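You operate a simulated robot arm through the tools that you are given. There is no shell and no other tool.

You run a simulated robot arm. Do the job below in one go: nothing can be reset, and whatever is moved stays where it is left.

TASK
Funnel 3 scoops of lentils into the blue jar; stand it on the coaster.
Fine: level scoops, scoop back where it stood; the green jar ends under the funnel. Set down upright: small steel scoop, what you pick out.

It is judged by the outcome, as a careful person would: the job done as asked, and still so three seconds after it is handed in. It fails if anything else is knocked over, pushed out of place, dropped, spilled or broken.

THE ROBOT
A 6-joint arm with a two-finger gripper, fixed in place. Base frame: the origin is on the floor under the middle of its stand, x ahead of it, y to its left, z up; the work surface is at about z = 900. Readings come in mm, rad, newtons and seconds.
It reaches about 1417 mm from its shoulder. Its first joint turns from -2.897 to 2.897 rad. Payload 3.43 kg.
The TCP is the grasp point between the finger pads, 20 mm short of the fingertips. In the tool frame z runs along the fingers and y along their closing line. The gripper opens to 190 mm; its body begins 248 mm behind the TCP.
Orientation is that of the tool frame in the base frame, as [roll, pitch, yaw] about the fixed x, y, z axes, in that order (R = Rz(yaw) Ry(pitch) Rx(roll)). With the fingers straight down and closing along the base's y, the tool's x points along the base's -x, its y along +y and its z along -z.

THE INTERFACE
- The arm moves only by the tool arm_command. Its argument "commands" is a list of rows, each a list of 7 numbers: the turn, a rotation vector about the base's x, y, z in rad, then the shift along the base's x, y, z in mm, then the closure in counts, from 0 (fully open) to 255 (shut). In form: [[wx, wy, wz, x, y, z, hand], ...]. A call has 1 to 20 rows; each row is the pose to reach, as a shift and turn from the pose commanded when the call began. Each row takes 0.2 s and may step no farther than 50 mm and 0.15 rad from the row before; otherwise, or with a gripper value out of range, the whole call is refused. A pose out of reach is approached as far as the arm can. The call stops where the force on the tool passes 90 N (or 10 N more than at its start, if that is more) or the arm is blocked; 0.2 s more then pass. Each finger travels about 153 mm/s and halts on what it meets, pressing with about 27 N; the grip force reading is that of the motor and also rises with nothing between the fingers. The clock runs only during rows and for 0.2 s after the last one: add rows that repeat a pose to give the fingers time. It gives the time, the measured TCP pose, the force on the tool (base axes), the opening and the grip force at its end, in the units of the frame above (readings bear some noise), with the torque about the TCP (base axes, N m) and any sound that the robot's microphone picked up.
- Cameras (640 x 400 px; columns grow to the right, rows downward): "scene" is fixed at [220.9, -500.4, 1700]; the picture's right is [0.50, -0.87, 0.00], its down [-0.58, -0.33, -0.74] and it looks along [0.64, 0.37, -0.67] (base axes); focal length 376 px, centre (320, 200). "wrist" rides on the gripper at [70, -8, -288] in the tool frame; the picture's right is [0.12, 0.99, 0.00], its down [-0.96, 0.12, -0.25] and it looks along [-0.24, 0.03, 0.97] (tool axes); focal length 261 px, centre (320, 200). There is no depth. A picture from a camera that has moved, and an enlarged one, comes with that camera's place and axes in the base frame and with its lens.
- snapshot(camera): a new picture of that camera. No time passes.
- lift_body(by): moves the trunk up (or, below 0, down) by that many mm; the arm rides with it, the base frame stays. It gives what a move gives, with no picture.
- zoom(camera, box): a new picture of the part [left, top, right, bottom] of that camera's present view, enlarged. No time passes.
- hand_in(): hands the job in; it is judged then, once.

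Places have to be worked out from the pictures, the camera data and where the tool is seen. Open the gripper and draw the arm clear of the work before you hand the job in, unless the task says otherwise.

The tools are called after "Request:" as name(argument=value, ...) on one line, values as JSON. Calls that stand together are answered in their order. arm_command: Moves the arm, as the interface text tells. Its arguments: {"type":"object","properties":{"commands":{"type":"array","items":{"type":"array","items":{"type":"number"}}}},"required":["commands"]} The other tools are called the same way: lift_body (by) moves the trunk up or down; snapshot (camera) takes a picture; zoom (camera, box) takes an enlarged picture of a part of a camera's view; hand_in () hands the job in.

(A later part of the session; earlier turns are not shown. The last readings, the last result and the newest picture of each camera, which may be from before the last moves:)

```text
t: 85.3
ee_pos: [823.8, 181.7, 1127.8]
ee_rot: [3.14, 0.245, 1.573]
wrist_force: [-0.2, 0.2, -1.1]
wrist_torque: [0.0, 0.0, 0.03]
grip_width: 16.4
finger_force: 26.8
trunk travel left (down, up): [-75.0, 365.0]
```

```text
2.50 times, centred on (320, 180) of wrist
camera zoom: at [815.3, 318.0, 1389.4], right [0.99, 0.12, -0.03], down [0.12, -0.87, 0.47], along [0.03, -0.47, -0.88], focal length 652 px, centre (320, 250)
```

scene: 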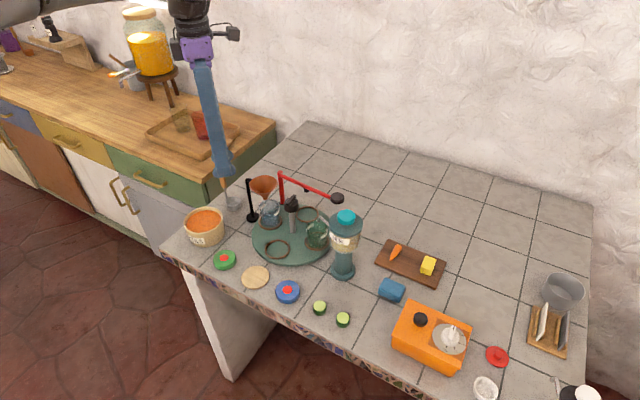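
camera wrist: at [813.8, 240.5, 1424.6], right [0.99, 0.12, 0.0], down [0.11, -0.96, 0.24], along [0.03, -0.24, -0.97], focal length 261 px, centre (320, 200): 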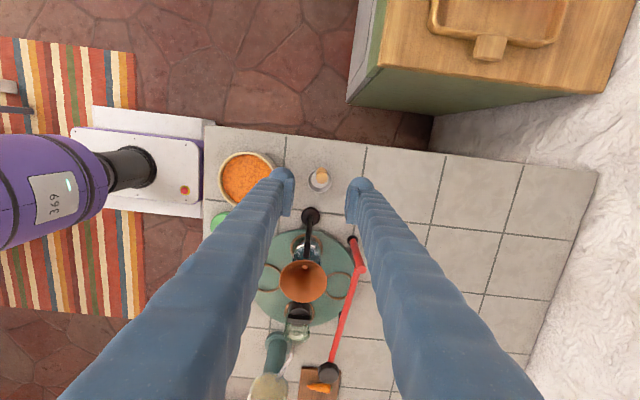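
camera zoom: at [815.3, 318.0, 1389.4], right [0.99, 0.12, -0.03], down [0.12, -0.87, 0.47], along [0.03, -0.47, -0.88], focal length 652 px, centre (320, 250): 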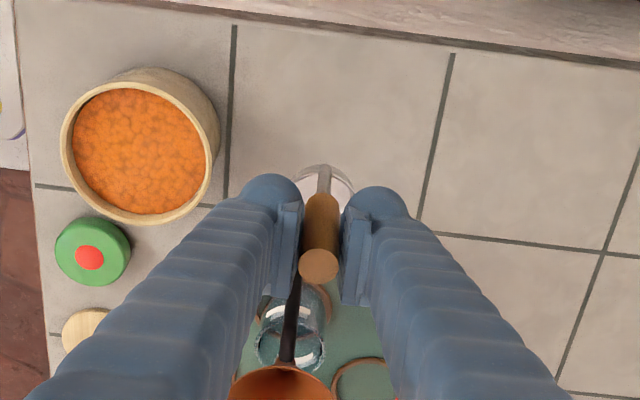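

The scoop is firmly held. I rotate it +225° about z, so the cup lies on the side toward (-x, +y), while carrying it toward the tub at a height where the cup bottom stays above z 1010.

Request:
arm_command(commands=[[0, 0, 0.1403, -4, 0, 1, 255], [0, 0, 0.2805, -9, 0, 1, 255], [0, 0, 0.4208, -13, -1, 2, 255], [0, 0, 0.561, -18, -1, 2, 255], [0, 0, 0.7013, -22, -1, 3, 255], [0, 0, 0.8415, -27, -2, 3, 255], [0, 0, 0.9818, -31, -2, 4, 255], [0, 0, 1.122, -36, -2, 4, 255], [0, 0, 1.2623, -40, -3, 5, 255], [0, 0, 1.4025, -45, -3, 5, 255], [0, 0, 1.5428, -49, -3, 6, 255], [0, 0, 1.683, -54, -4, 6, 255], [0, 0, 1.8233, -58, -4, 7, 255], [0, 0, 1.9635, -63, -4, 7, 255], [0, 0, 2.1038, -67, -5, 8, 255], [0, 0, 2.244, -72, -5, 8, 255], [0, 0, 2.3843, -76, -5, 9, 255], [0, 0, 2.5245, -81, -6, 9, 255], [0, 0, 2.6648, -85, -6, 10, 255], [0, 0, 2.805, -90, -6, 10, 255]])

Request:
arm_command(commands=[[0, 0, 0.1403, -6, 0, 0, 255], [0, 0, 0.2805, -12, 0, 0, 255], [0, 0, 0.4208, -18, 0, 0, 255], [0, 0, 0.561, -24, 0, 0, 255], [0, 0, 0.7013, -30, 0, 0, 255], [0, 0, 0.8415, -36, 0, 0, 255], [0, 0, 0.9818, -42, 0, 0, 255], [0, 0, 1.122, -48, 0, 0, 255], [0, 0, 1.122, -48, 0, 0, 255]])

Request:
snapshot(camera="scene")

Request:
zoom(camera="wrist", box=[220, 90, 420, 260])

```text
t: 89.5
ee_pos: [735.5, 173.0, 1137.3]
ee_rot: [3.135, 0.241, -1.902]
wrist_force: [0.3, 0.3, -0.3]
wrist_torque: [0.0, 0.0, 0.01]
grip_width: 16.6
finger_force: 27.1
trunk travel left (down, up): [-75.0, 365.0]
```

```text
t: 91.5
ee_pos: [686.4, 174.1, 1138.0]
ee_rot: [3.138, 0.244, -0.782]
wrist_force: [-0.3, -0.1, -0.5]
wrist_torque: [-0.05, 0.0, -0.02]
grip_width: 16.7
finger_force: 26.9
trunk travel left (down, up): [-75.0, 365.0]
```

```text
taken
```

scene: 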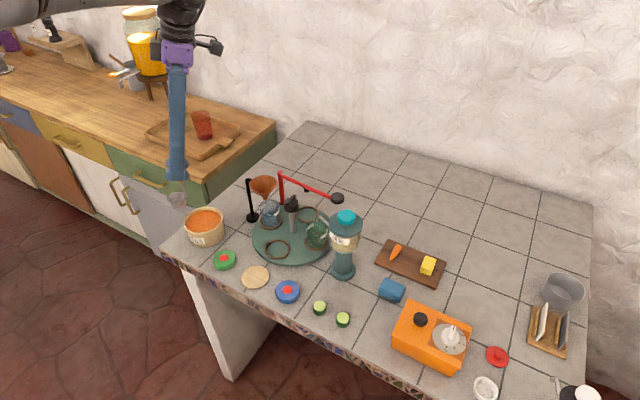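

```text
2.35 times, centred on (320, 175) of wrist
camera zoom: at [791.0, 83.0, 1399.7], right [-0.62, -0.79, -0.03], down [-0.7, 0.53, 0.47], along [-0.36, 0.31, -0.88], focal length 613 px, centre (320, 259)
```

zoom: 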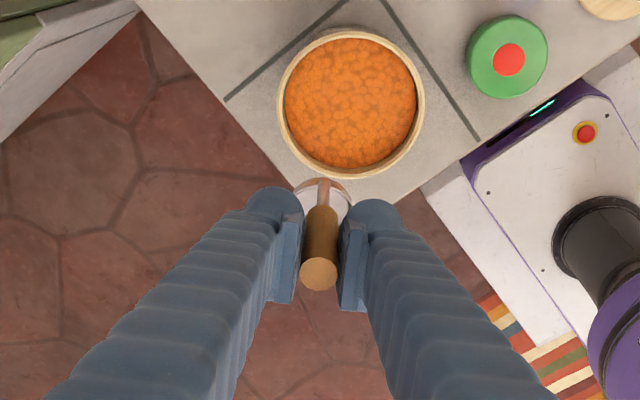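

The scoop hangs vertically by the tub with the cup toward (-x, +y), and the tub centre is confirmed near (695, 145). I lean the scoop 1.0 rad above the tub's near side, still clear of the rim.

Request:
arm_command(commands=[[-0.101, -0.101, 0, -4, 1, -6, 255], [-0.202, -0.202, 0, -8, 2, -12, 255], [-0.303, -0.303, 0, -12, 3, -18, 255], [-0.404, -0.404, 0, -16, 4, -24, 255], [-0.505, -0.505, 0, -20, 6, -32, 255], [-0.606, -0.606, 0, -24, 7, -40, 255], [-0.707, -0.707, 0, -28, 8, -48, 255], [-0.707, -0.707, 0, -28, 8, -48, 255]])

Request:
zoom(camera="scene", box=[140, 120, 280, 260])

Request:
zoom(camera="wrist", box=[220, 90, 420, 260])

```text
t: 93.3
ee_pos: [657.5, 182.2, 1088.5]
ee_rot: [3.138, -0.757, -0.783]
wrist_force: [0.6, 1.0, -1.0]
wrist_torque: [-0.03, 0.01, -0.06]
grip_width: 16.5
finger_force: 26.9
trunk travel left (down, up): [-75.0, 365.0]
```

```text
2.86 times, centred on (210, 190) of scene
camera zoom: at [220.9, -500.4, 1700.0], right [0.5, -0.87, 0.0], down [-0.58, -0.33, -0.74], along [0.64, 0.37, -0.67], focal length 1074 px, centre (634, 229)
```

zoom: 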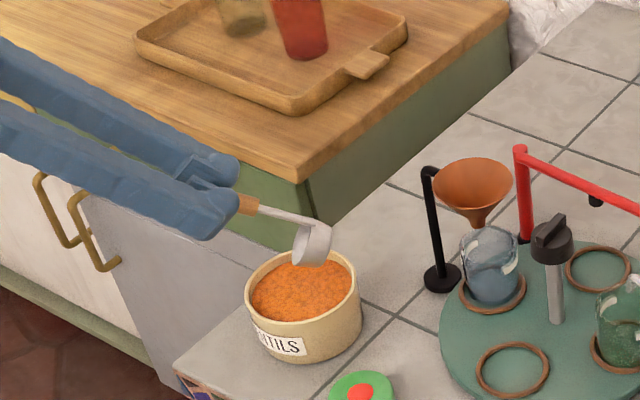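

```text
2.35 times, centred on (320, 175) of wrist
camera zoom: at [560.9, 293.0, 1346.6], right [-0.64, -0.76, 0.09], down [-0.7, 0.53, -0.48], along [0.32, -0.37, -0.87], focal length 613 px, centre (320, 259)
```

zoom: 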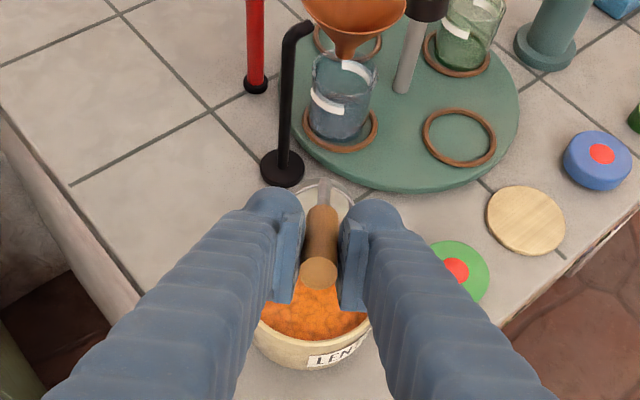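

The cup, mouth toward (-x, +y), is over the tub's far side. I plunge it slowly into the lentils and watch the force.

Request:
arm_command(commands=[[0, 0, 0, 0, 0, -12, 255], [0, 0, 0, 0, 0, -24, 255], [0, 0, 0, 0, 0, -36, 255], [0, 0, 0, 0, 0, -46, 255], [0, 0, 0, 0, 0, -54, 255]])

Request:
zoom(camera="scene", box=[160, 170, 260, 260])

```text
t: 94.5
ee_pos: [658.9, 182.7, 1035.7]
ee_rot: [3.137, -0.757, -0.784]
wrist_force: [1.2, -0.1, -0.6]
wrist_torque: [0.05, 0.07, 0.0]
grip_width: 16.5
finger_force: 26.6
trunk travel left (down, up): [-75.0, 365.0]
```

```text
4.44 times, centred on (210, 215) of scene
camera zoom: at [220.9, -500.4, 1700.0], right [0.5, -0.87, 0.0], down [-0.58, -0.33, -0.74], along [0.64, 0.37, -0.67], focal length 1670 px, centre (809, 133)
```

zoom: 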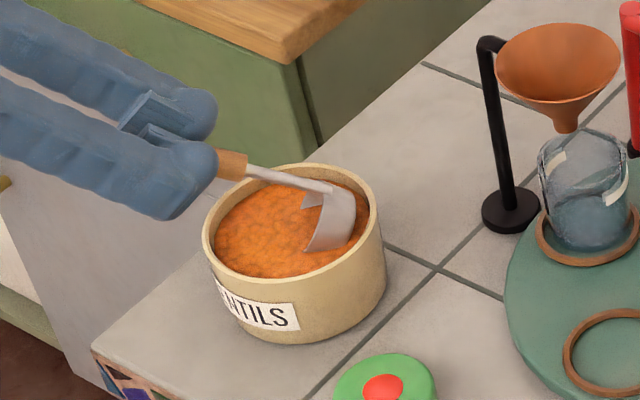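

The cup enters the lentils with no reaction force. I go down the rest of the way and then roll the cup upright while drawing it toward (-x, +y), ending with its rim just under the surface.

Request:
arm_command(commands=[[0, 0, 0, 0, 0, -10, 255], [0, 0, 0, 0, 0, -20, 255], [0, 0, 0, 0, 0, -20, 255]])

Request:
arm_command(commands=[[0.0884, 0.0884, 0, 6.1, -6.1, 7, 255], [0.1768, 0.1768, 0, 12.2, -12.2, 14, 255], [0.2652, 0.2652, 0, 18.4, -18.4, 19, 255], [0.3536, 0.3536, 0, 24.4, -24.4, 22, 255], [0.4419, 0.4419, 0, 30.4, -30.4, 23, 255], [0.5303, 0.5303, 0, 36.6, -36.6, 23, 255], [0.6187, 0.6187, 0, 42.7, -42.7, 20, 255], [0.7071, 0.7071, 0, 48.8, -48.8, 18, 255], [0.7071, 0.7071, 0, 48.8, -48.8, 18, 255]])

Request:
zoom(camera="scene", box=[160, 170, 260, 260])

Request:
zoom(camera="wrist", box=[260, 120, 380, 240])

```text
t: 95.3
ee_pos: [657.2, 183.1, 1015.7]
ee_rot: [3.137, -0.755, -0.785]
wrist_force: [0.2, 0.5, -1.6]
wrist_torque: [0.04, 0.05, -0.02]
grip_width: 16.7
finger_force: 27.1
trunk travel left (down, up): [-75.0, 365.0]
```

```text
t: 97.3
ee_pos: [707.8, 133.2, 1034.2]
ee_rot: [3.138, 0.246, -0.783]
wrist_force: [-0.5, -1.2, -2.0]
wrist_torque: [0.1, 0.06, -0.03]
grip_width: 16.5
finger_force: 27.1
trunk travel left (down, up): [-75.0, 365.0]
```

```text
4.44 times, centred on (210, 215) of scene
camera zoom: at [220.9, -500.4, 1700.0], right [0.5, -0.87, 0.0], down [-0.58, -0.33, -0.74], along [0.64, 0.37, -0.67], focal length 1670 px, centre (809, 133)
```

zoom: 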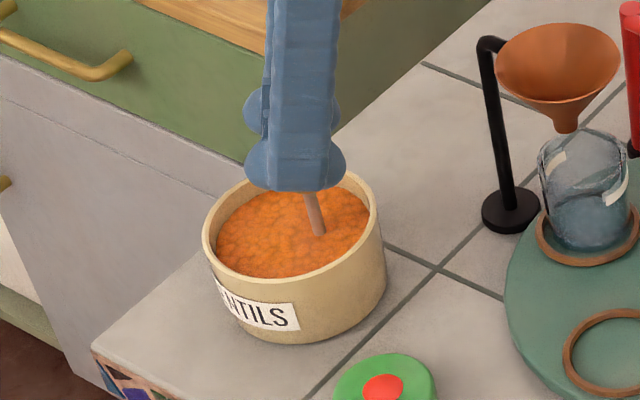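

```text
3.33 times, centred on (320, 180) of wrist
camera zoom: at [811.6, 41.3, 1295.7], right [-0.62, -0.79, -0.03], down [-0.7, 0.53, 0.47], along [-0.36, 0.31, -0.88], focal length 869 px, centre (320, 267)
```

zoom: 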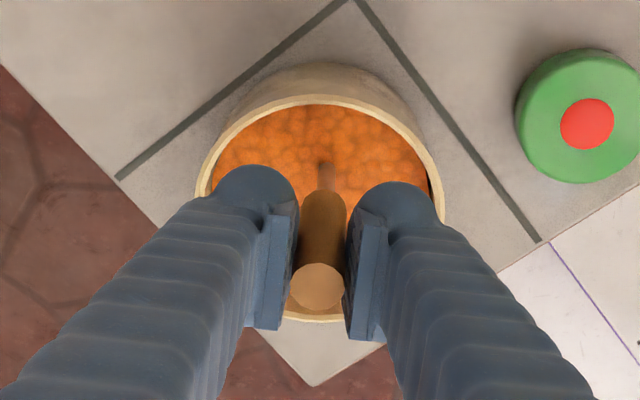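

The cup is completely submerged and upright. I lift it slowly straight up to see how it's filled.

Request:
arm_command(commands=[[0, 0, 0, 0, 0, 8, 255], [0, 0, 0, 0, 0, 16, 255], [0, 0, 0, 0, 0, 26, 255], [0, 0, 0, 0, 0, 38, 255], [0, 0, 0, 0, 0, 52, 255], [0, 0, 0, 0, 0, 66, 255], [0, 0, 0, 0, 0, 66, 255]])

Request:
zoom(camera="scene", box=[160, 150, 260, 250])

Request:
zoom(camera="wrist", box=[270, 130, 370, 230])

```text
t: 98.9
ee_pos: [708.1, 134.1, 1100.2]
ee_rot: [3.14, 0.244, -0.784]
wrist_force: [-0.6, 0.1, -1.3]
wrist_torque: [0.0, -0.02, -0.02]
grip_width: 16.6
finger_force: 26.5
trunk travel left (down, up): [-75.0, 365.0]
```

```text
4.00 times, centred on (210, 200) of scene
camera zoom: at [220.9, -500.4, 1700.0], right [0.5, -0.87, 0.0], down [-0.58, -0.33, -0.74], along [0.64, 0.37, -0.67], focal length 1503 px, centre (760, 200)
```

zoom: 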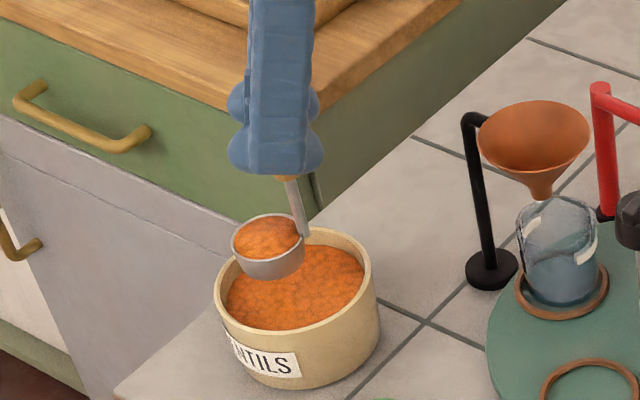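

```text
4.00 times, centred on (320, 180) of wrist
camera zoom: at [811.8, 42.2, 1361.5], right [-0.62, -0.79, -0.03], down [-0.7, 0.54, 0.47], along [-0.36, 0.31, -0.88], focal length 1043 px, centre (320, 280)
```

zoom: 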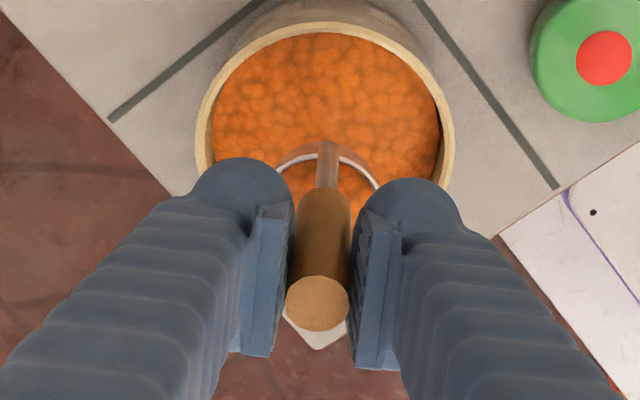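

The scoop came up full. I zoom in to see whether it's heaped.

Request:
zoom(camera="scene", box=[190, 185, 250, 235])

Request:
zoom(camera="wrist", box=[295, 140, 345, 190])

```text
8.00 times, centred on (220, 210) of scene
camera zoom: at [220.9, -500.4, 1700.0], right [0.5, -0.87, 0.0], down [-0.58, -0.33, -0.74], along [0.64, 0.37, -0.67], focal length 3007 px, centre (1120, 120)
```

zoom: 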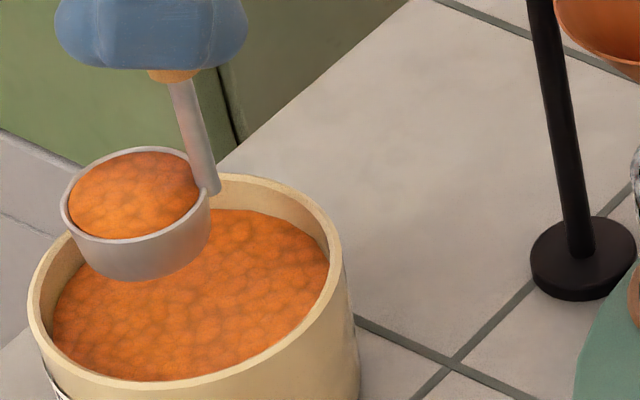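

```text
8.00 times, centred on (320, 165) of wrist
camera zoom: at [811.8, 42.2, 1361.5], right [-0.62, -0.79, -0.03], down [-0.7, 0.54, 0.47], along [-0.36, 0.31, -0.88], focal length 2085 px, centre (320, 480)
```

zoom: 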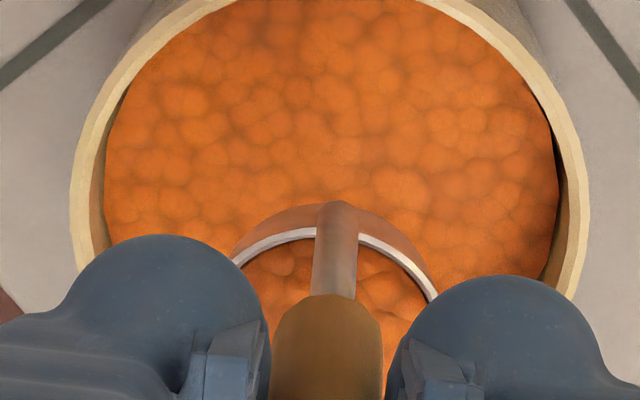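

It's full to the brim, but from this angle I can't tell a mild heap from level. I raise the scoop straight up over the tub so the scene camera sees the rim at a shallower angle.

Request:
arm_command(commands=[[0, 0, 0, 0, 0, 5, 255], [0, 0, 0, 0, 0, 15, 255], [0, 0, 0, 0, 0, 30, 255], [0, 0, 0, 0, 0, 50, 255], [0, 0, 0, 0, 0, 75, 255], [0, 0, 0, 0, 0, 100, 255], [0, 0, 0, 0, 0, 125, 255], [0, 0, 0, 0, 0, 150, 255], [0, 0, 0, 0, 0, 175, 255], [0, 0, 0, 0, 0, 200, 255], [0, 0, 0, 0, 0, 225, 255], [0, 0, 0, 0, 0, 250, 255], [0, 0, 0, 0, 0, 275, 255], [0, 0, 0, 0, 0, 300, 255], [0, 0, 0, 0, 0, 320, 255], [0, 0, 0, 0, 0, 335, 255], [0, 0, 0, 0, 0, 345, 255], [0, 0, 0, 0, 0, 350, 255]])

Request:
snapshot(camera="scene")

```text
t: 102.7
ee_pos: [663.6, 133.8, 1343.3]
ee_rot: [-3.14, 0.241, -0.784]
wrist_force: [-0.8, -0.1, -1.7]
wrist_torque: [0.01, -0.07, -0.01]
grip_width: 16.4
finger_force: 26.8
out of reach, approached as far as the arm can: row 11, 12, 13, 14, 15, 16, 17, 18
trunk travel left (down, up): [-75.0, 365.0]
```

```text
taken
```

scene: 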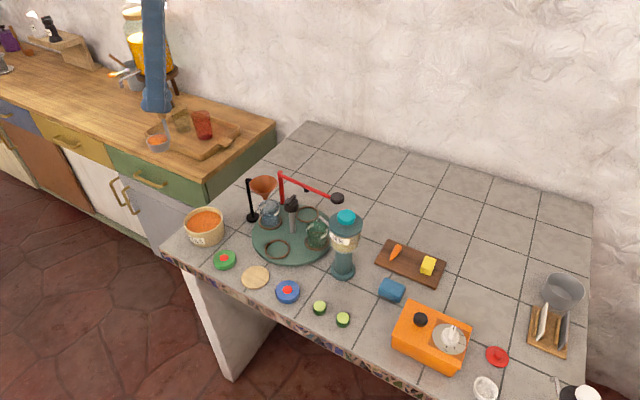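

Request:
zoom(camera="scene", box=[135, 115, 185, 160])

Request:
zoom(camera="scene", box=[145, 130, 170, 155])

```text
8.89 times, centred on (160, 138) of scene
camera zoom: at [220.9, -500.4, 1700.0], right [0.5, -0.87, 0.0], down [-0.58, -0.33, -0.74], along [0.64, 0.37, -0.67], focal length 3341 px, centre (1742, 756)
```

zoom: 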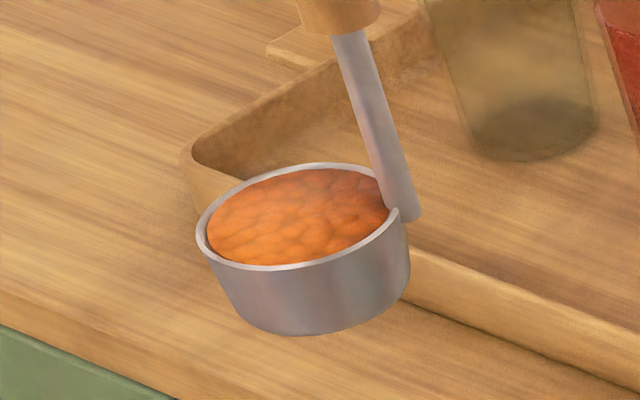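

```text
16.00 times, centred on (158, 142) of scene
camera zoom: at [220.9, -500.4, 1700.0], right [0.5, -0.87, 0.0], down [-0.58, -0.33, -0.74], along [0.64, 0.37, -0.67], focal length 6014 px, centre (2920, 1120)
```

zoom: 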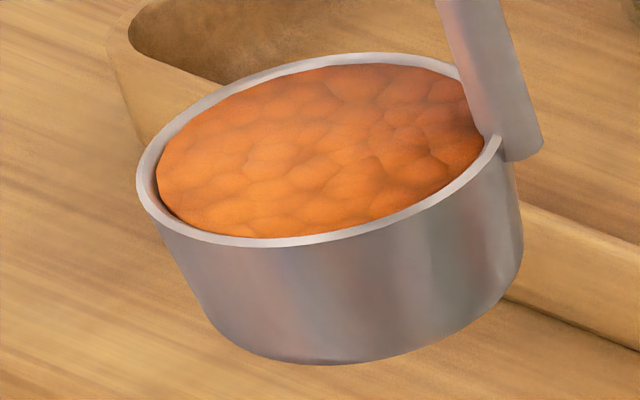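

The view shows the lentils flush with the rim all round, so it's a level scoop. I bring it back down over the tub before carrying it to the funnel.

Request:
arm_command(commands=[[0, 0, 0, 2, 0, -6, 255], [0, 0, 0, 8, 0, -20, 255], [0, 0, 0, 16, 0, -40, 255], [0, 0, 0, 24, 0, -62, 255], [0, 0, 0, 32, 0, -84, 255], [0, 0, 0, 38, 0, -104, 255], [0, 0, 0, 42, 0, -120, 255], [0, 0, 0, 44, 0, -130, 255], [0, 0, 0, 44, 0, -134, 255]])

Request:
zoom(camera="scene", box=[160, 130, 260, 230])

```text
t: 104.7
ee_pos: [706.8, 134.8, 1210.3]
ee_rot: [3.139, 0.243, -0.786]
wrist_force: [-0.5, 0.5, -2.0]
wrist_torque: [-0.05, -0.02, 0.05]
grip_width: 16.9
finger_force: 27.0
trunk travel left (down, up): [-75.0, 365.0]
```

```text
4.00 times, centred on (210, 180) of scene
camera zoom: at [220.9, -500.4, 1700.0], right [0.5, -0.87, 0.0], down [-0.58, -0.33, -0.74], along [0.64, 0.37, -0.67], focal length 1503 px, centre (760, 280)
```

zoom: 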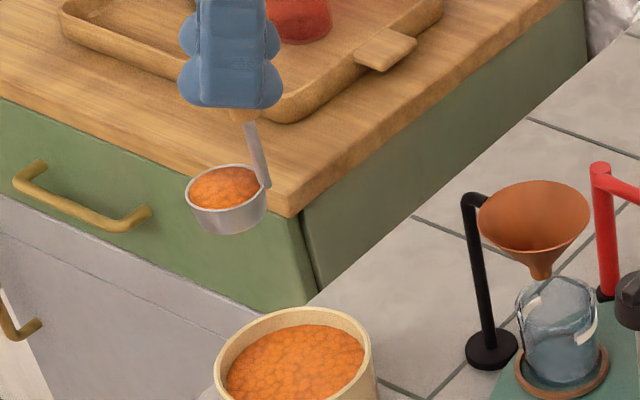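

The scoop is still full and upright at z 1210. I carry it level to a point just beyond the funnel, with the cup bottom well above the funnel rim.

Request:
arm_command(commands=[[0, 0, 0, 3, -3, 0, 255], [0, 0, 0, 12, -13, 0, 255], [0, 0, 0, 25, -27, 0, 255], [0, 0, 0, 41, -44, 0, 255], [0, 0, 0, 59, -63, 0, 255], [0, 0, 0, 76, -82, 0, 255], [0, 0, 0, 94, -101, 0, 255], [0, 0, 0, 110, -118, 0, 255], [0, 0, 0, 125, -134, 0, 255], [0, 0, 0, 137, -146, 0, 255], [0, 0, 0, 144, -154, 0, 255], [0, 0, 0, 147, -157, 0, 255], [0, 0, 0, 147, -157, 0, 255]])

Request:
zoom(camera="scene", box=[210, 100, 330, 220])

Request:
zoom(camera="wrist", box=[240, 100, 400, 260])

```text
t: 107.5
ee_pos: [820.3, -13.6, 1187.0]
ee_rot: [3.141, 0.241, -0.784]
wrist_force: [-0.8, 1.2, -1.8]
wrist_torque: [-0.01, -0.02, 0.01]
grip_width: 16.7
finger_force: 26.5
out of reach, approached as far as the arm can: row 8, 9, 10, 11, 12, 13
trunk travel left (down, up): [-75.0, 365.0]
```

```text
3.33 times, centred on (270, 160) of scene
camera zoom: at [220.9, -500.4, 1700.0], right [0.5, -0.87, 0.0], down [-0.58, -0.33, -0.74], along [0.64, 0.37, -0.67], focal length 1253 px, centre (487, 333)
```

zoom: 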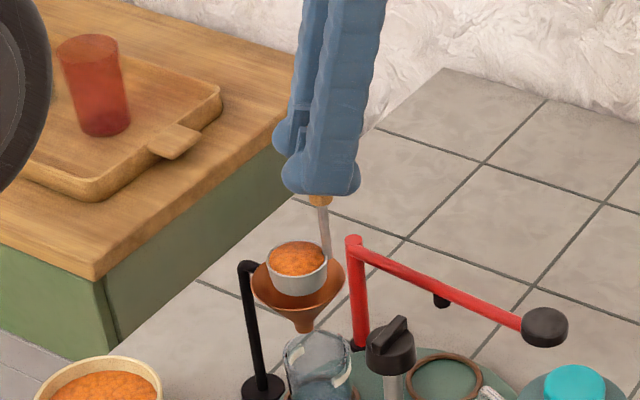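

```text
2.50 times, centred on (320, 180) of wrist
camera zoom: at [924.0, -104.2, 1450.1], right [-0.62, -0.78, -0.03], down [-0.7, 0.54, 0.47], along [-0.35, 0.31, -0.88], focal length 652 px, centre (320, 250)
```

zoom: 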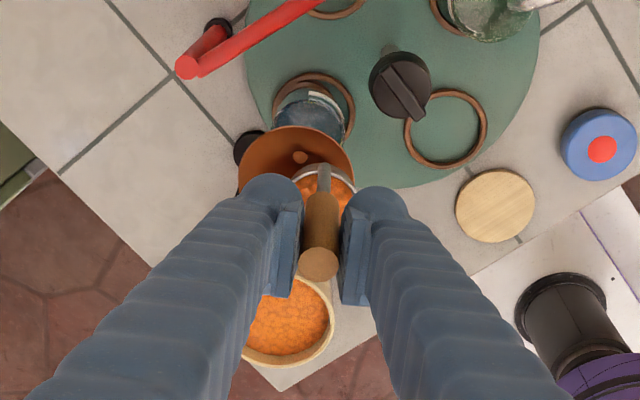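

That pose is at the edge of reach, and the arm settled at (820, -14, 1187) with the cup just over the funnel and still full. Leaning brings the wrist back into range, so I begin the pour slowly, keeping the lip above the funnel's middle.

Request:
arm_command(commands=[[-0.035, -0.035, 0, 2, 2, 5, 255], [-0.0707, -0.0707, 0, 4, 4, 9, 255], [-0.1414, -0.1414, 0, 8, 8, 12, 255], [-0.2121, -0.2121, 0, 12, 12, 14, 255], [-0.2121, -0.2121, 0, 12, 12, 14, 255]])

Request:
zoom(camera="scene", box=[230, 130, 310, 220])

Request:
zoom(camera="wrist", box=[270, 130, 370, 230])

```text
t: 108.7
ee_pos: [831.6, -0.8, 1201.1]
ee_rot: [3.137, -0.057, -0.783]
wrist_force: [0.6, -0.1, -2.2]
wrist_torque: [-0.16, -0.01, 0.05]
grip_width: 16.7
finger_force: 26.8
trunk travel left (down, up): [-75.0, 365.0]
```

```text
4.44 times, centred on (270, 175) of scene
camera zoom: at [220.9, -500.4, 1700.0], right [0.5, -0.87, 0.0], down [-0.58, -0.33, -0.74], along [0.64, 0.37, -0.67], focal length 1670 px, centre (542, 311)
```

zoom: 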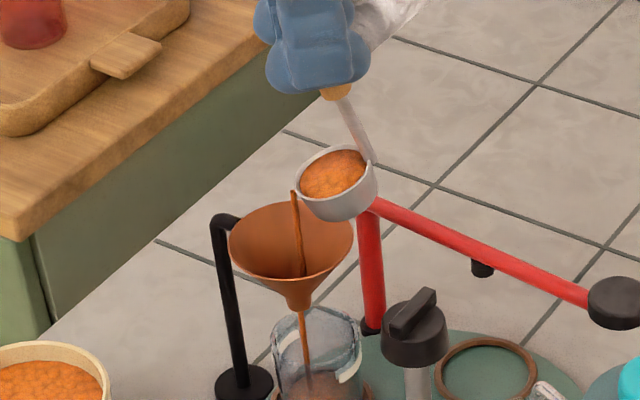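

```text
4.00 times, centred on (320, 180) of wrist
camera zoom: at [878.5, -32.7, 1491.8], right [-0.62, -0.79, 0.01], down [-0.77, 0.61, 0.19], along [-0.16, 0.11, -0.98], focal length 1043 px, centre (320, 280)
```

zoom: 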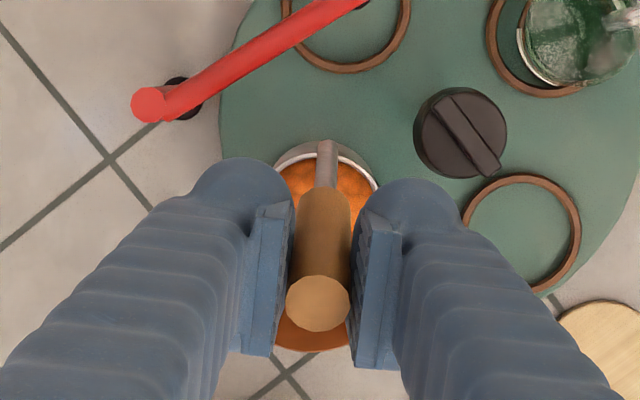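

Pouring has started: the stream falls into the funnel and out of its spout into the jar. I continue the lean, keeping the lip over the funnel.

Request:
arm_command(commands=[[-0.0707, -0.0707, 0, -5.9, 6.2, 0, 255], [-0.1414, -0.1414, 0, -13.1, 13.4, 0, 255], [-0.2121, -0.2121, 0, -20.2, 20.5, 0, 255], [-0.2828, -0.2828, 0, -27.3, 27.6, -1.6, 255], [-0.3535, -0.3535, 0, -34.3, 34.6, -4, 255]])

Request:
zoom(camera="scene", box=[230, 130, 310, 240])

```text
t: 109.9
ee_pos: [795.9, 32.5, 1199.3]
ee_rot: [3.138, -0.557, -0.782]
wrist_force: [0.6, -0.2, -0.8]
wrist_torque: [0.04, 0.02, -0.04]
grip_width: 16.4
finger_force: 26.9
trunk travel left (down, up): [-75.0, 365.0]
```

```text
3.64 times, centred on (270, 185) of scene
camera zoom: at [220.9, -500.4, 1700.0], right [0.5, -0.87, 0.0], down [-0.58, -0.33, -0.74], along [0.64, 0.37, -0.67], focal length 1367 px, centre (502, 254)
```

zoom: 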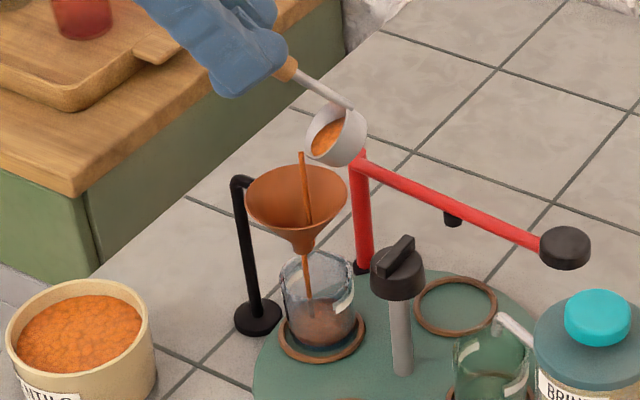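

The jar is taking the lentils with nothing spilled. I continue the lean to 1.6 rad.

Request:
arm_command(commands=[[-0.0707, -0.0707, 0, -6.7, 6.7, -3.5, 255], [-0.1414, -0.1414, 0, -13.2, 13.2, -7.9, 255], [-0.2121, -0.2121, 0, -19.3, 19.3, -13.2, 255], [-0.2828, -0.2828, 0, -25, 25, -19.3, 255], [-0.3535, -0.3535, 0, -30.3, 30.3, -26.3, 255], [-0.4243, -0.4243, 0, -34.9, 34.9, -33.9, 255], [-0.495, -0.495, 0, -39.2, 39.2, -42.1, 255], [-0.5657, -0.5657, 0, -42.7, 42.7, -50.9, 255], [-0.5657, -0.5657, 0, -42.7, 42.7, -50.9, 255]])

Request:
zoom(camera="scene", box=[230, 130, 310, 240])

Request:
zoom(camera="scene", box=[240, 150, 300, 240])

```text
t: 111.9
ee_pos: [754.4, 75.9, 1146.8]
ee_rot: [3.131, -1.357, -0.778]
wrist_force: [-0.6, 0.6, -1.1]
wrist_torque: [0.0, 0.03, -0.11]
grip_width: 16.4
finger_force: 26.8
trunk travel left (down, up): [-75.0, 365.0]
```

```text
3.64 times, centred on (270, 185) of scene
camera zoom: at [220.9, -500.4, 1700.0], right [0.5, -0.87, 0.0], down [-0.58, -0.33, -0.74], along [0.64, 0.37, -0.67], focal length 1367 px, centre (502, 254)
```

zoom: 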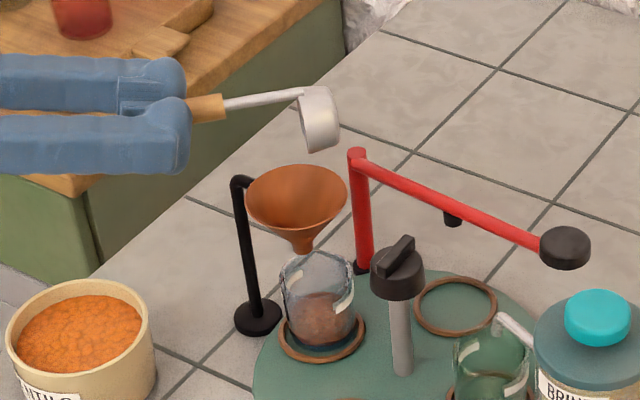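

```text
4.44 times, centred on (270, 195) of scene
camera zoom: at [220.9, -500.4, 1700.0], right [0.5, -0.87, 0.0], down [-0.58, -0.33, -0.74], along [0.64, 0.37, -0.67], focal length 1670 px, centre (542, 222)
```

zoom: 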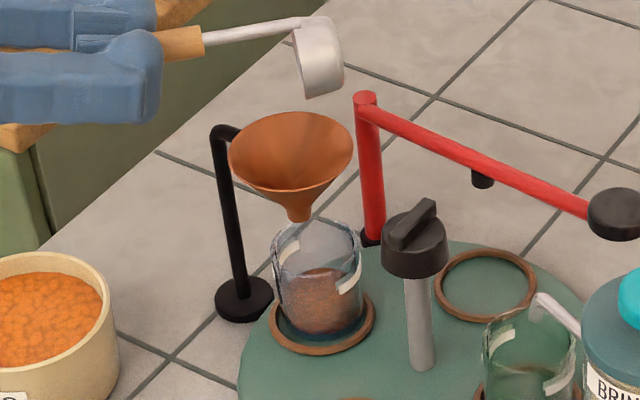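

The stream has stopped. I look closely at the jar level and the cup before tipping further to empty it completely.

Request:
zoom(camera="scene", box=[260, 185, 300, 235])

Request:
snapshot(camera="wrist")

```text
8.00 times, centred on (280, 210) of scene
camera zoom: at [220.9, -500.4, 1700.0], right [0.5, -0.87, 0.0], down [-0.58, -0.33, -0.74], along [0.64, 0.37, -0.67], focal length 3007 px, centre (640, 120)
```

zoom: 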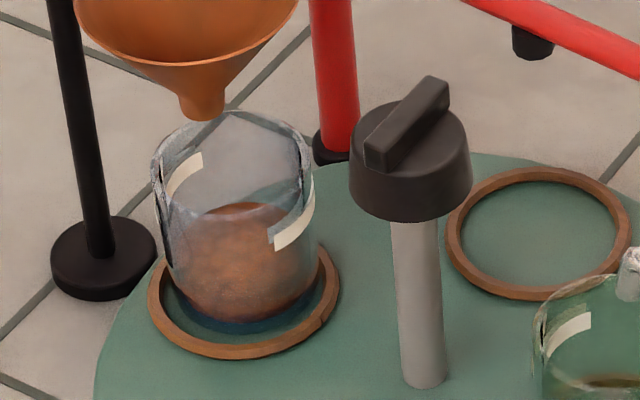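

```text
taken
camera wrist: at [573.9, 270.4, 1277.2], right [-0.69, -0.72, 0.12], down [-0.4, 0.23, -0.89], along [0.61, -0.66, -0.45], focal length 261 px, centre (320, 200)
```

wrist: 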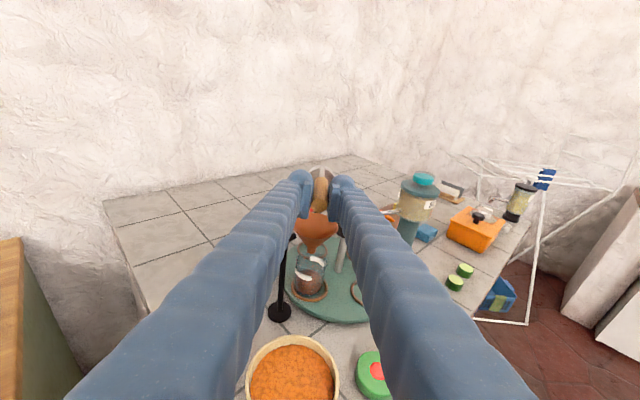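

The jar holds roughly a quarter so far, with no spill around it. I tip the scoop further to 2.1 rad to make sure it's empty.

Request:
arm_command(commands=[[-0.0707, -0.0707, 0, -2.9, 2.9, -9.3, 255], [-0.1414, -0.1414, 0, -5.2, 5.2, -18.9, 255], [-0.2121, -0.2121, 0, -6.7, 6.7, -28.8, 255], [-0.2828, -0.2828, 0, -7.6, 7.6, -38.8, 255], [-0.3535, -0.3535, 0, -7.8, 7.8, -49, 255], [-0.3535, -0.3535, 0, -7.8, 7.8, -49, 255]])

Request:
zoom(camera="scene", box=[230, 130, 310, 240])

```text
t: 113.3
ee_pos: [748.6, 82.7, 1098.3]
ee_rot: [0.004, -1.287, 2.349]
wrist_force: [0.9, -0.2, -1.4]
wrist_torque: [0.06, 0.03, -0.09]
grip_width: 16.4
finger_force: 26.8
trunk travel left (down, up): [-75.0, 365.0]
```

```text
3.64 times, centred on (270, 185) of scene
camera zoom: at [220.9, -500.4, 1700.0], right [0.5, -0.87, 0.0], down [-0.58, -0.33, -0.74], along [0.64, 0.37, -0.67], focal length 1367 px, centre (502, 254)
```

zoom: 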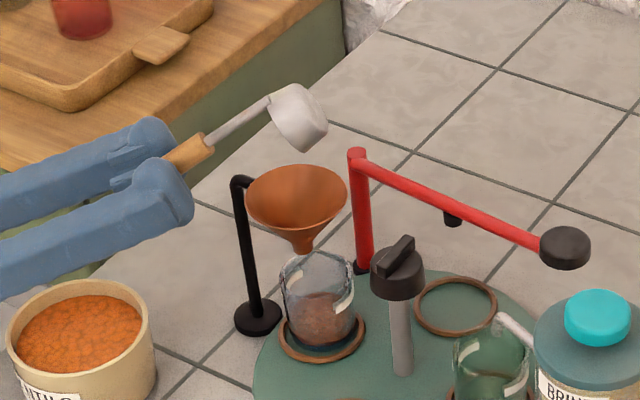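

The scoop is tipped well past horizontal and nothing more comes out. I retrace the path away from the funnel and return to the pre-dip pose over the tub.

Request:
arm_command(commands=[[0.0707, 0.0707, 0, 0.2, -0.2, 10, 255], [0.1414, 0.1414, 0, 1.1, -1.1, 20.2, 255], [0.2121, 0.2121, 0, 2.6, -2.6, 30, 255], [0.2828, 0.2828, 0, 5, -5, 39.7, 255], [0.3535, 0.3535, 0, 7.8, -7.8, 49, 255], [0.3535, 0.3535, 0, -12, 12, 55, 255], [0.3535, 0.3535, 0, -35, 35, 58, 255], [0.3535, 0.3535, 0, -58, 58, 58, 255], [0.4243, 0.4243, 0, -75, 78, 50, 255], [0.495, 0.495, 0, -85, 90, 40, 255], [0.5657, 0.5657, 0, -90, 97, 30, 255], [0.6364, 0.6364, 0, -92, 99, 18, 255], [0.7071, 0.7071, 0, -91, 100, 5, 255], [0.7778, 0.7778, 0, -90.6, 99.3, -10, 255], [0.7778, 0.7778, 0, -90.6, 99.3, -10, 255]])

Request:
zoom(camera="scene", box=[140, 120, 280, 260])

Request:
zoom(camera="scene", box=[190, 185, 240, 225])

```text
t: 116.5
ee_pos: [656.7, 183.6, 1088.7]
ee_rot: [3.138, -0.753, -0.783]
wrist_force: [-0.3, -1.0, -0.6]
wrist_torque: [0.1, 0.1, 0.02]
grip_width: 16.6
finger_force: 27.4
trunk travel left (down, up): [-75.0, 365.0]
```

```text
2.86 times, centred on (210, 190) of scene
camera zoom: at [220.9, -500.4, 1700.0], right [0.5, -0.87, 0.0], down [-0.58, -0.33, -0.74], along [0.64, 0.37, -0.67], focal length 1074 px, centre (634, 229)
```

zoom: 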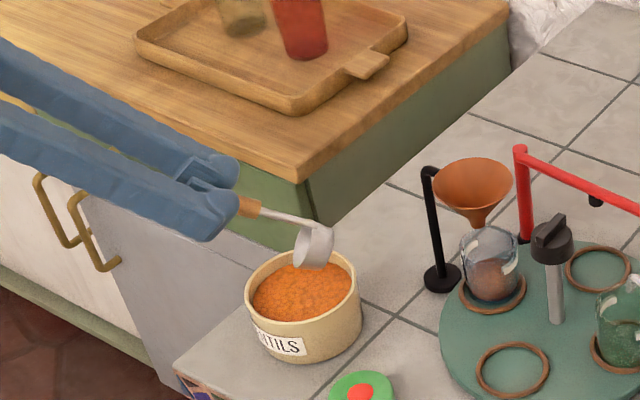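

```text
10.00 times, centred on (215, 205) of scene
camera zoom: at [220.9, -500.4, 1700.0], right [0.5, -0.87, 0.0], down [-0.58, -0.33, -0.74], along [0.64, 0.37, -0.67], focal length 3758 px, centre (1370, 150)
```

zoom: 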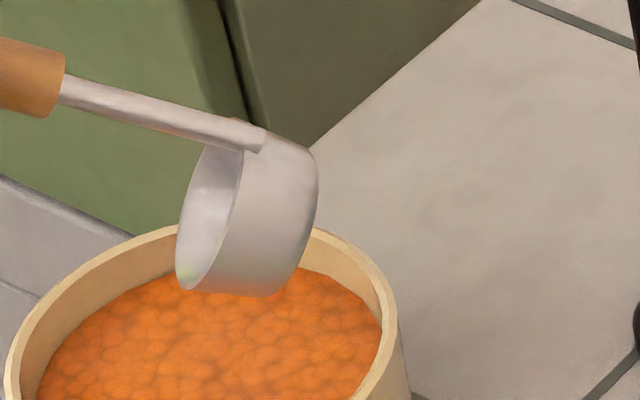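

The scoop is empty and the pose matches the first dip. I repeat the dip 2–3 mm deeper, as the surface has dropped slightly.

Request:
arm_command(commands=[[0, 0, 0, 0, 0, -12, 255], [0, 0, 0, 0, 0, -24, 255], [0, 0, 0, 0, 0, -36, 255], [0, 0, 0, 0, 0, -48, 255], [0, 0, 0, 0, 0, -60, 255], [0, 0, 0, 0, 0, -70, 255], [0, 0, 0, 0, 0, -75.5, 255], [0, 0, 0, 0, 0, -75.5, 255], [0.0884, 0.0884, 0, 6.1, -6.1, -68.5, 255], [0.1768, 0.1768, 0, 12.2, -12.2, -61.5, 255], [0.2652, 0.2652, 0, 18.4, -18.4, -56.5, 255], [0.3536, 0.3536, 0, 24.4, -24.4, -53.5, 255], [0.4419, 0.4419, 0, 30.4, -30.4, -52.5, 255], [0.5303, 0.5303, 0, 36.6, -36.6, -52.5, 255], [0.6187, 0.6187, 0, 42.7, -42.7, -55.5, 255], [0.7071, 0.7071, 0, 48.8, -48.8, -57.5, 255], [0.7071, 0.7071, 0, 48.8, -48.8, -57.5, 255]])

Request:
zoom(camera="scene", box=[160, 170, 260, 260])

```text
t: 120.1
ee_pos: [705.2, 133.3, 1031.7]
ee_rot: [3.137, 0.248, -0.784]
wrist_force: [0.4, -0.1, -2.2]
wrist_torque: [0.12, 0.07, 0.03]
grip_width: 16.6
finger_force: 27.6
trunk travel left (down, up): [-75.0, 365.0]
```

```text
4.44 times, centred on (210, 215) of scene
camera zoom: at [220.9, -500.4, 1700.0], right [0.5, -0.87, 0.0], down [-0.58, -0.33, -0.74], along [0.64, 0.37, -0.67], focal length 1670 px, centre (809, 133)
```

zoom: 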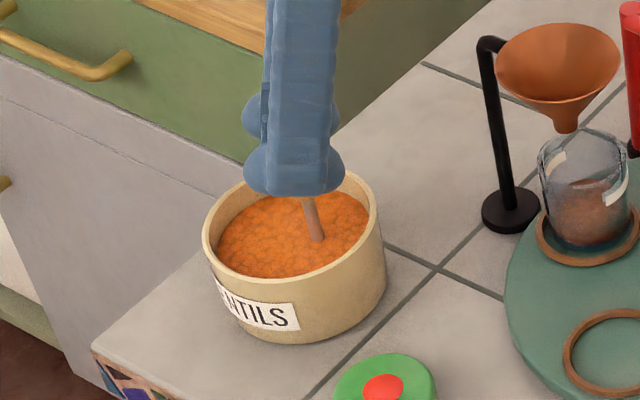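

Submerged and upright again, with no contact force. I lift it slowly to z about 1210 and check the fill.

Request:
arm_command(commands=[[0, 0, 0, 0, 0, 8, 255], [0, 0, 0, 0, 0, 16, 255], [0, 0, 0, 0, 0, 26, 255], [0, 0, 0, 0, 0, 38, 255], [0, 0, 0, 0, 0, 52, 255], [0, 0, 0, 0, 0, 68, 255], [0, 0, 0, 0, 0, 86, 255], [0, 0, 0, 0, 0, 106, 255], [0, 0, 0, 0, 0, 126, 255], [0, 0, 0, 0, 0, 146, 255], [0, 0, 0, 0, 0, 164, 255], [0, 0, 0, 0, 0, 175, 255], [0, 0, 0, 0, 0, 179, 255], [0, 0, 0, 0, 0, 179, 255]])

Request:
zoom(camera="scene", box=[180, 150, 240, 190])

Request:
zoom(camera="scene", box=[160, 130, 260, 260])

```text
t: 123.1
ee_pos: [705.6, 133.7, 1208.7]
ee_rot: [3.138, 0.244, -0.785]
wrist_force: [1.1, -0.1, -1.3]
wrist_torque: [0.01, -0.04, 0.01]
grip_width: 16.8
finger_force: 26.8
trunk travel left (down, up): [-75.0, 365.0]
```

```text
10.00 times, centred on (210, 170) of scene
camera zoom: at [220.9, -500.4, 1700.0], right [0.5, -0.87, 0.0], down [-0.58, -0.33, -0.74], along [0.64, 0.37, -0.67], focal length 3758 px, centre (1420, 500)
```

zoom: 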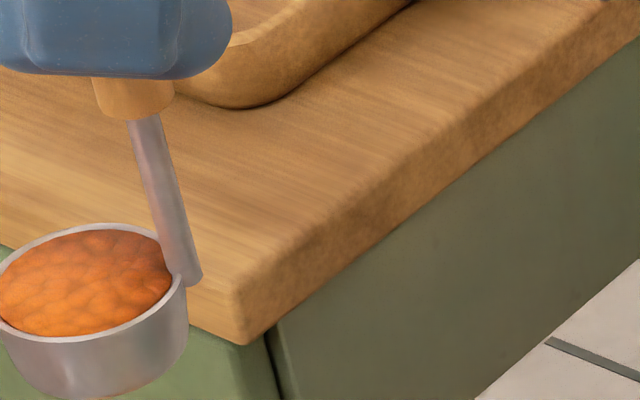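

```text
3.08 times, centred on (210, 195) of scene
camera zoom: at [220.9, -500.4, 1700.0], right [0.5, -0.87, 0.0], down [-0.58, -0.33, -0.74], along [0.64, 0.37, -0.67], focal length 1156 px, centre (658, 215)
```

zoom: 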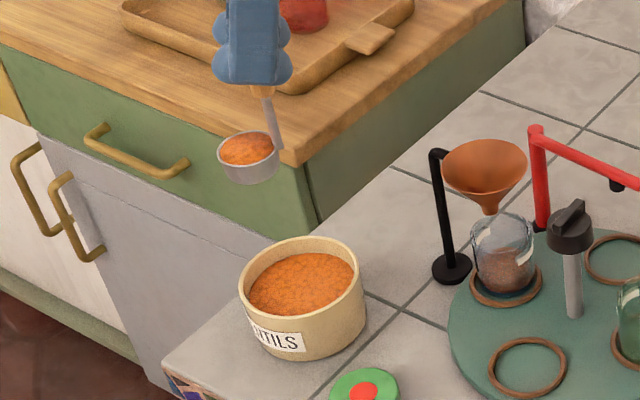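

Request:
zoom(camera="scene", box=[172, 165, 202, 192])

```text
14.81 times, centred on (187, 178) of scene
camera zoom: at [220.9, -500.4, 1700.0], right [0.5, -0.87, 0.0], down [-0.58, -0.33, -0.74], along [0.64, 0.37, -0.67], focal length 5568 px, centre (2290, 518)
```

zoom: 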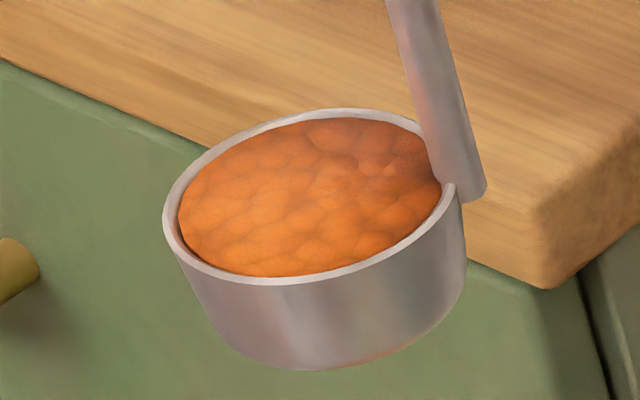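

A level second scoop. I carry it to the funnel, stopping just inside the reach limit found before.

Request:
arm_command(commands=[[0, 0, 0, 2, -3, 0, 255], [0, 0, 0, 9, -11, 0, 255], [0, 0, 0, 19, -24, 0, 255], [0, 0, 0, 31, -39, 0, 255], [0, 0, 0, 44, -56, -1, 255], [0, 0, 0, 57, -73, -3, 255], [0, 0, 0, 71, -89, -5, 255], [0, 0, 0, 83, -105, -8, 255], [0, 0, 0, 94, -119, -10, 255], [0, 0, 0, 103, -130, -12, 255], [0, 0, 0, 108, -137, -13.5, 255], [0, 0, 0, 110.4, -139.7, -13.7, 255], [0, 0, 0, 110.4, -139.7, -13.7, 255]])

Request:
zoom(camera="scene", box=[230, 130, 310, 240])

```text
t: 125.9
ee_pos: [814.0, -5.3, 1195.4]
ee_rot: [3.14, 0.242, -0.783]
wrist_force: [-0.8, -0.9, -2.5]
wrist_torque: [-0.01, 0.01, -0.01]
grip_width: 16.6
finger_force: 27.1
trunk travel left (down, up): [-75.0, 365.0]
```

```text
3.64 times, centred on (270, 185) of scene
camera zoom: at [220.9, -500.4, 1700.0], right [0.5, -0.87, 0.0], down [-0.58, -0.33, -0.74], along [0.64, 0.37, -0.67], focal length 1367 px, centre (502, 254)
```

zoom: 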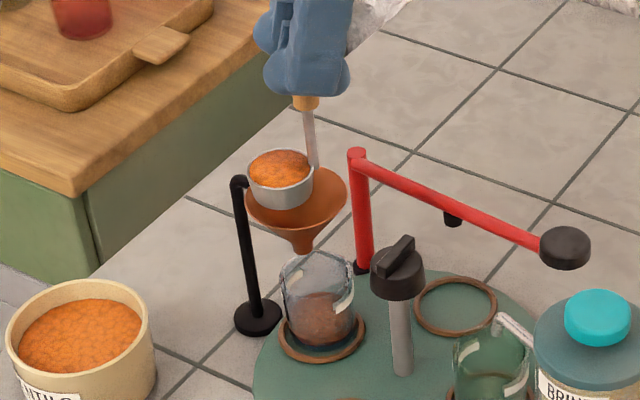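

The full scoop is over the funnel, clear of the rim. I pour with the same lean profile as before.

Request:
arm_command(commands=[[-0.0354, -0.0354, 0, 3, 0, 2, 255], [-0.0707, -0.0707, 0, 7, 0, 4, 255], [-0.1414, -0.1414, 0, 13, 2, 5, 255], [-0.2121, -0.2121, 0, 17, 4.2, 6, 255], [-0.2828, -0.2828, 0, 10.9, 10.4, 5.9, 255], [-0.3535, -0.3535, 0, 3.7, 17.6, 6.4, 255], [-0.4243, -0.4243, 0, -3.4, 24.7, 5.9, 255], [-0.495, -0.495, 0, -10.5, 31.8, 4.4, 255], [-0.5657, -0.5657, 0, -17.5, 38.8, 1.9, 255], [-0.6364, -0.6364, 0, -24.2, 45.5, -1.6, 255], [-0.7071, -0.7071, 0, -30.6, 51.9, -6, 255], [-0.7778, -0.7778, 0, -36.8, 58.1, -11.3, 255], [-0.8485, -0.8485, 0, -42.4, 63.7, -17.4, 255], [-0.9192, -0.9192, 0, -47.7, 69, -24.4, 255], [-0.9899, -0.9899, 0, -52.4, 73.7, -32, 255], [-1.0607, -1.0607, 0, -56.6, 77.9, -40.2, 255], [-1.1314, -1.1314, 0, -60.2, 81.5, -49, 255], [-1.2021, -1.2021, 0, -63.1, 84.4, -58.3, 255], [-1.2728, -1.2728, 0, -65.3, 86.6, -67.9, 255], [-1.2728, -1.2728, 0, -65.3, 86.6, -67.9, 255]])

Request:
zoom(camera="scene", box=[230, 130, 310, 240])

Request:
zoom(camera="scene", box=[260, 185, 300, 235])

```text
t: 130.1
ee_pos: [750.4, 79.9, 1127.9]
ee_rot: [3.004, -1.558, -0.652]
wrist_force: [-0.1, 0.8, -1.8]
wrist_torque: [0.0, 0.01, -0.1]
grip_width: 16.3
finger_force: 27.6
trunk travel left (down, up): [-75.0, 365.0]
```

```text
3.64 times, centred on (270, 185) of scene
camera zoom: at [220.9, -500.4, 1700.0], right [0.5, -0.87, 0.0], down [-0.58, -0.33, -0.74], along [0.64, 0.37, -0.67], focal length 1367 px, centre (502, 254)
```

zoom: 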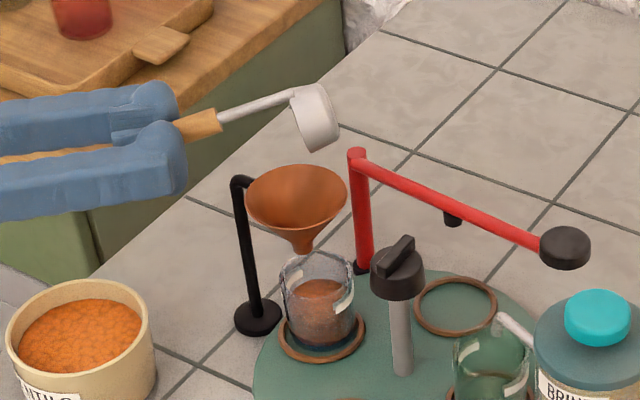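

```text
8.00 times, centred on (280, 210) of scene
camera zoom: at [220.9, -500.4, 1700.0], right [0.5, -0.87, 0.0], down [-0.58, -0.33, -0.74], along [0.64, 0.37, -0.67], focal length 3007 px, centre (640, 120)
```

zoom: 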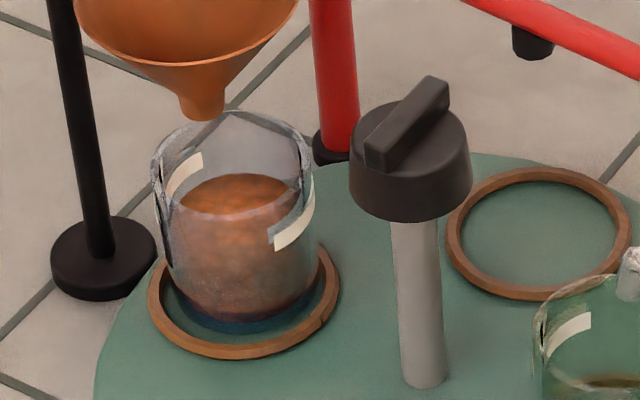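

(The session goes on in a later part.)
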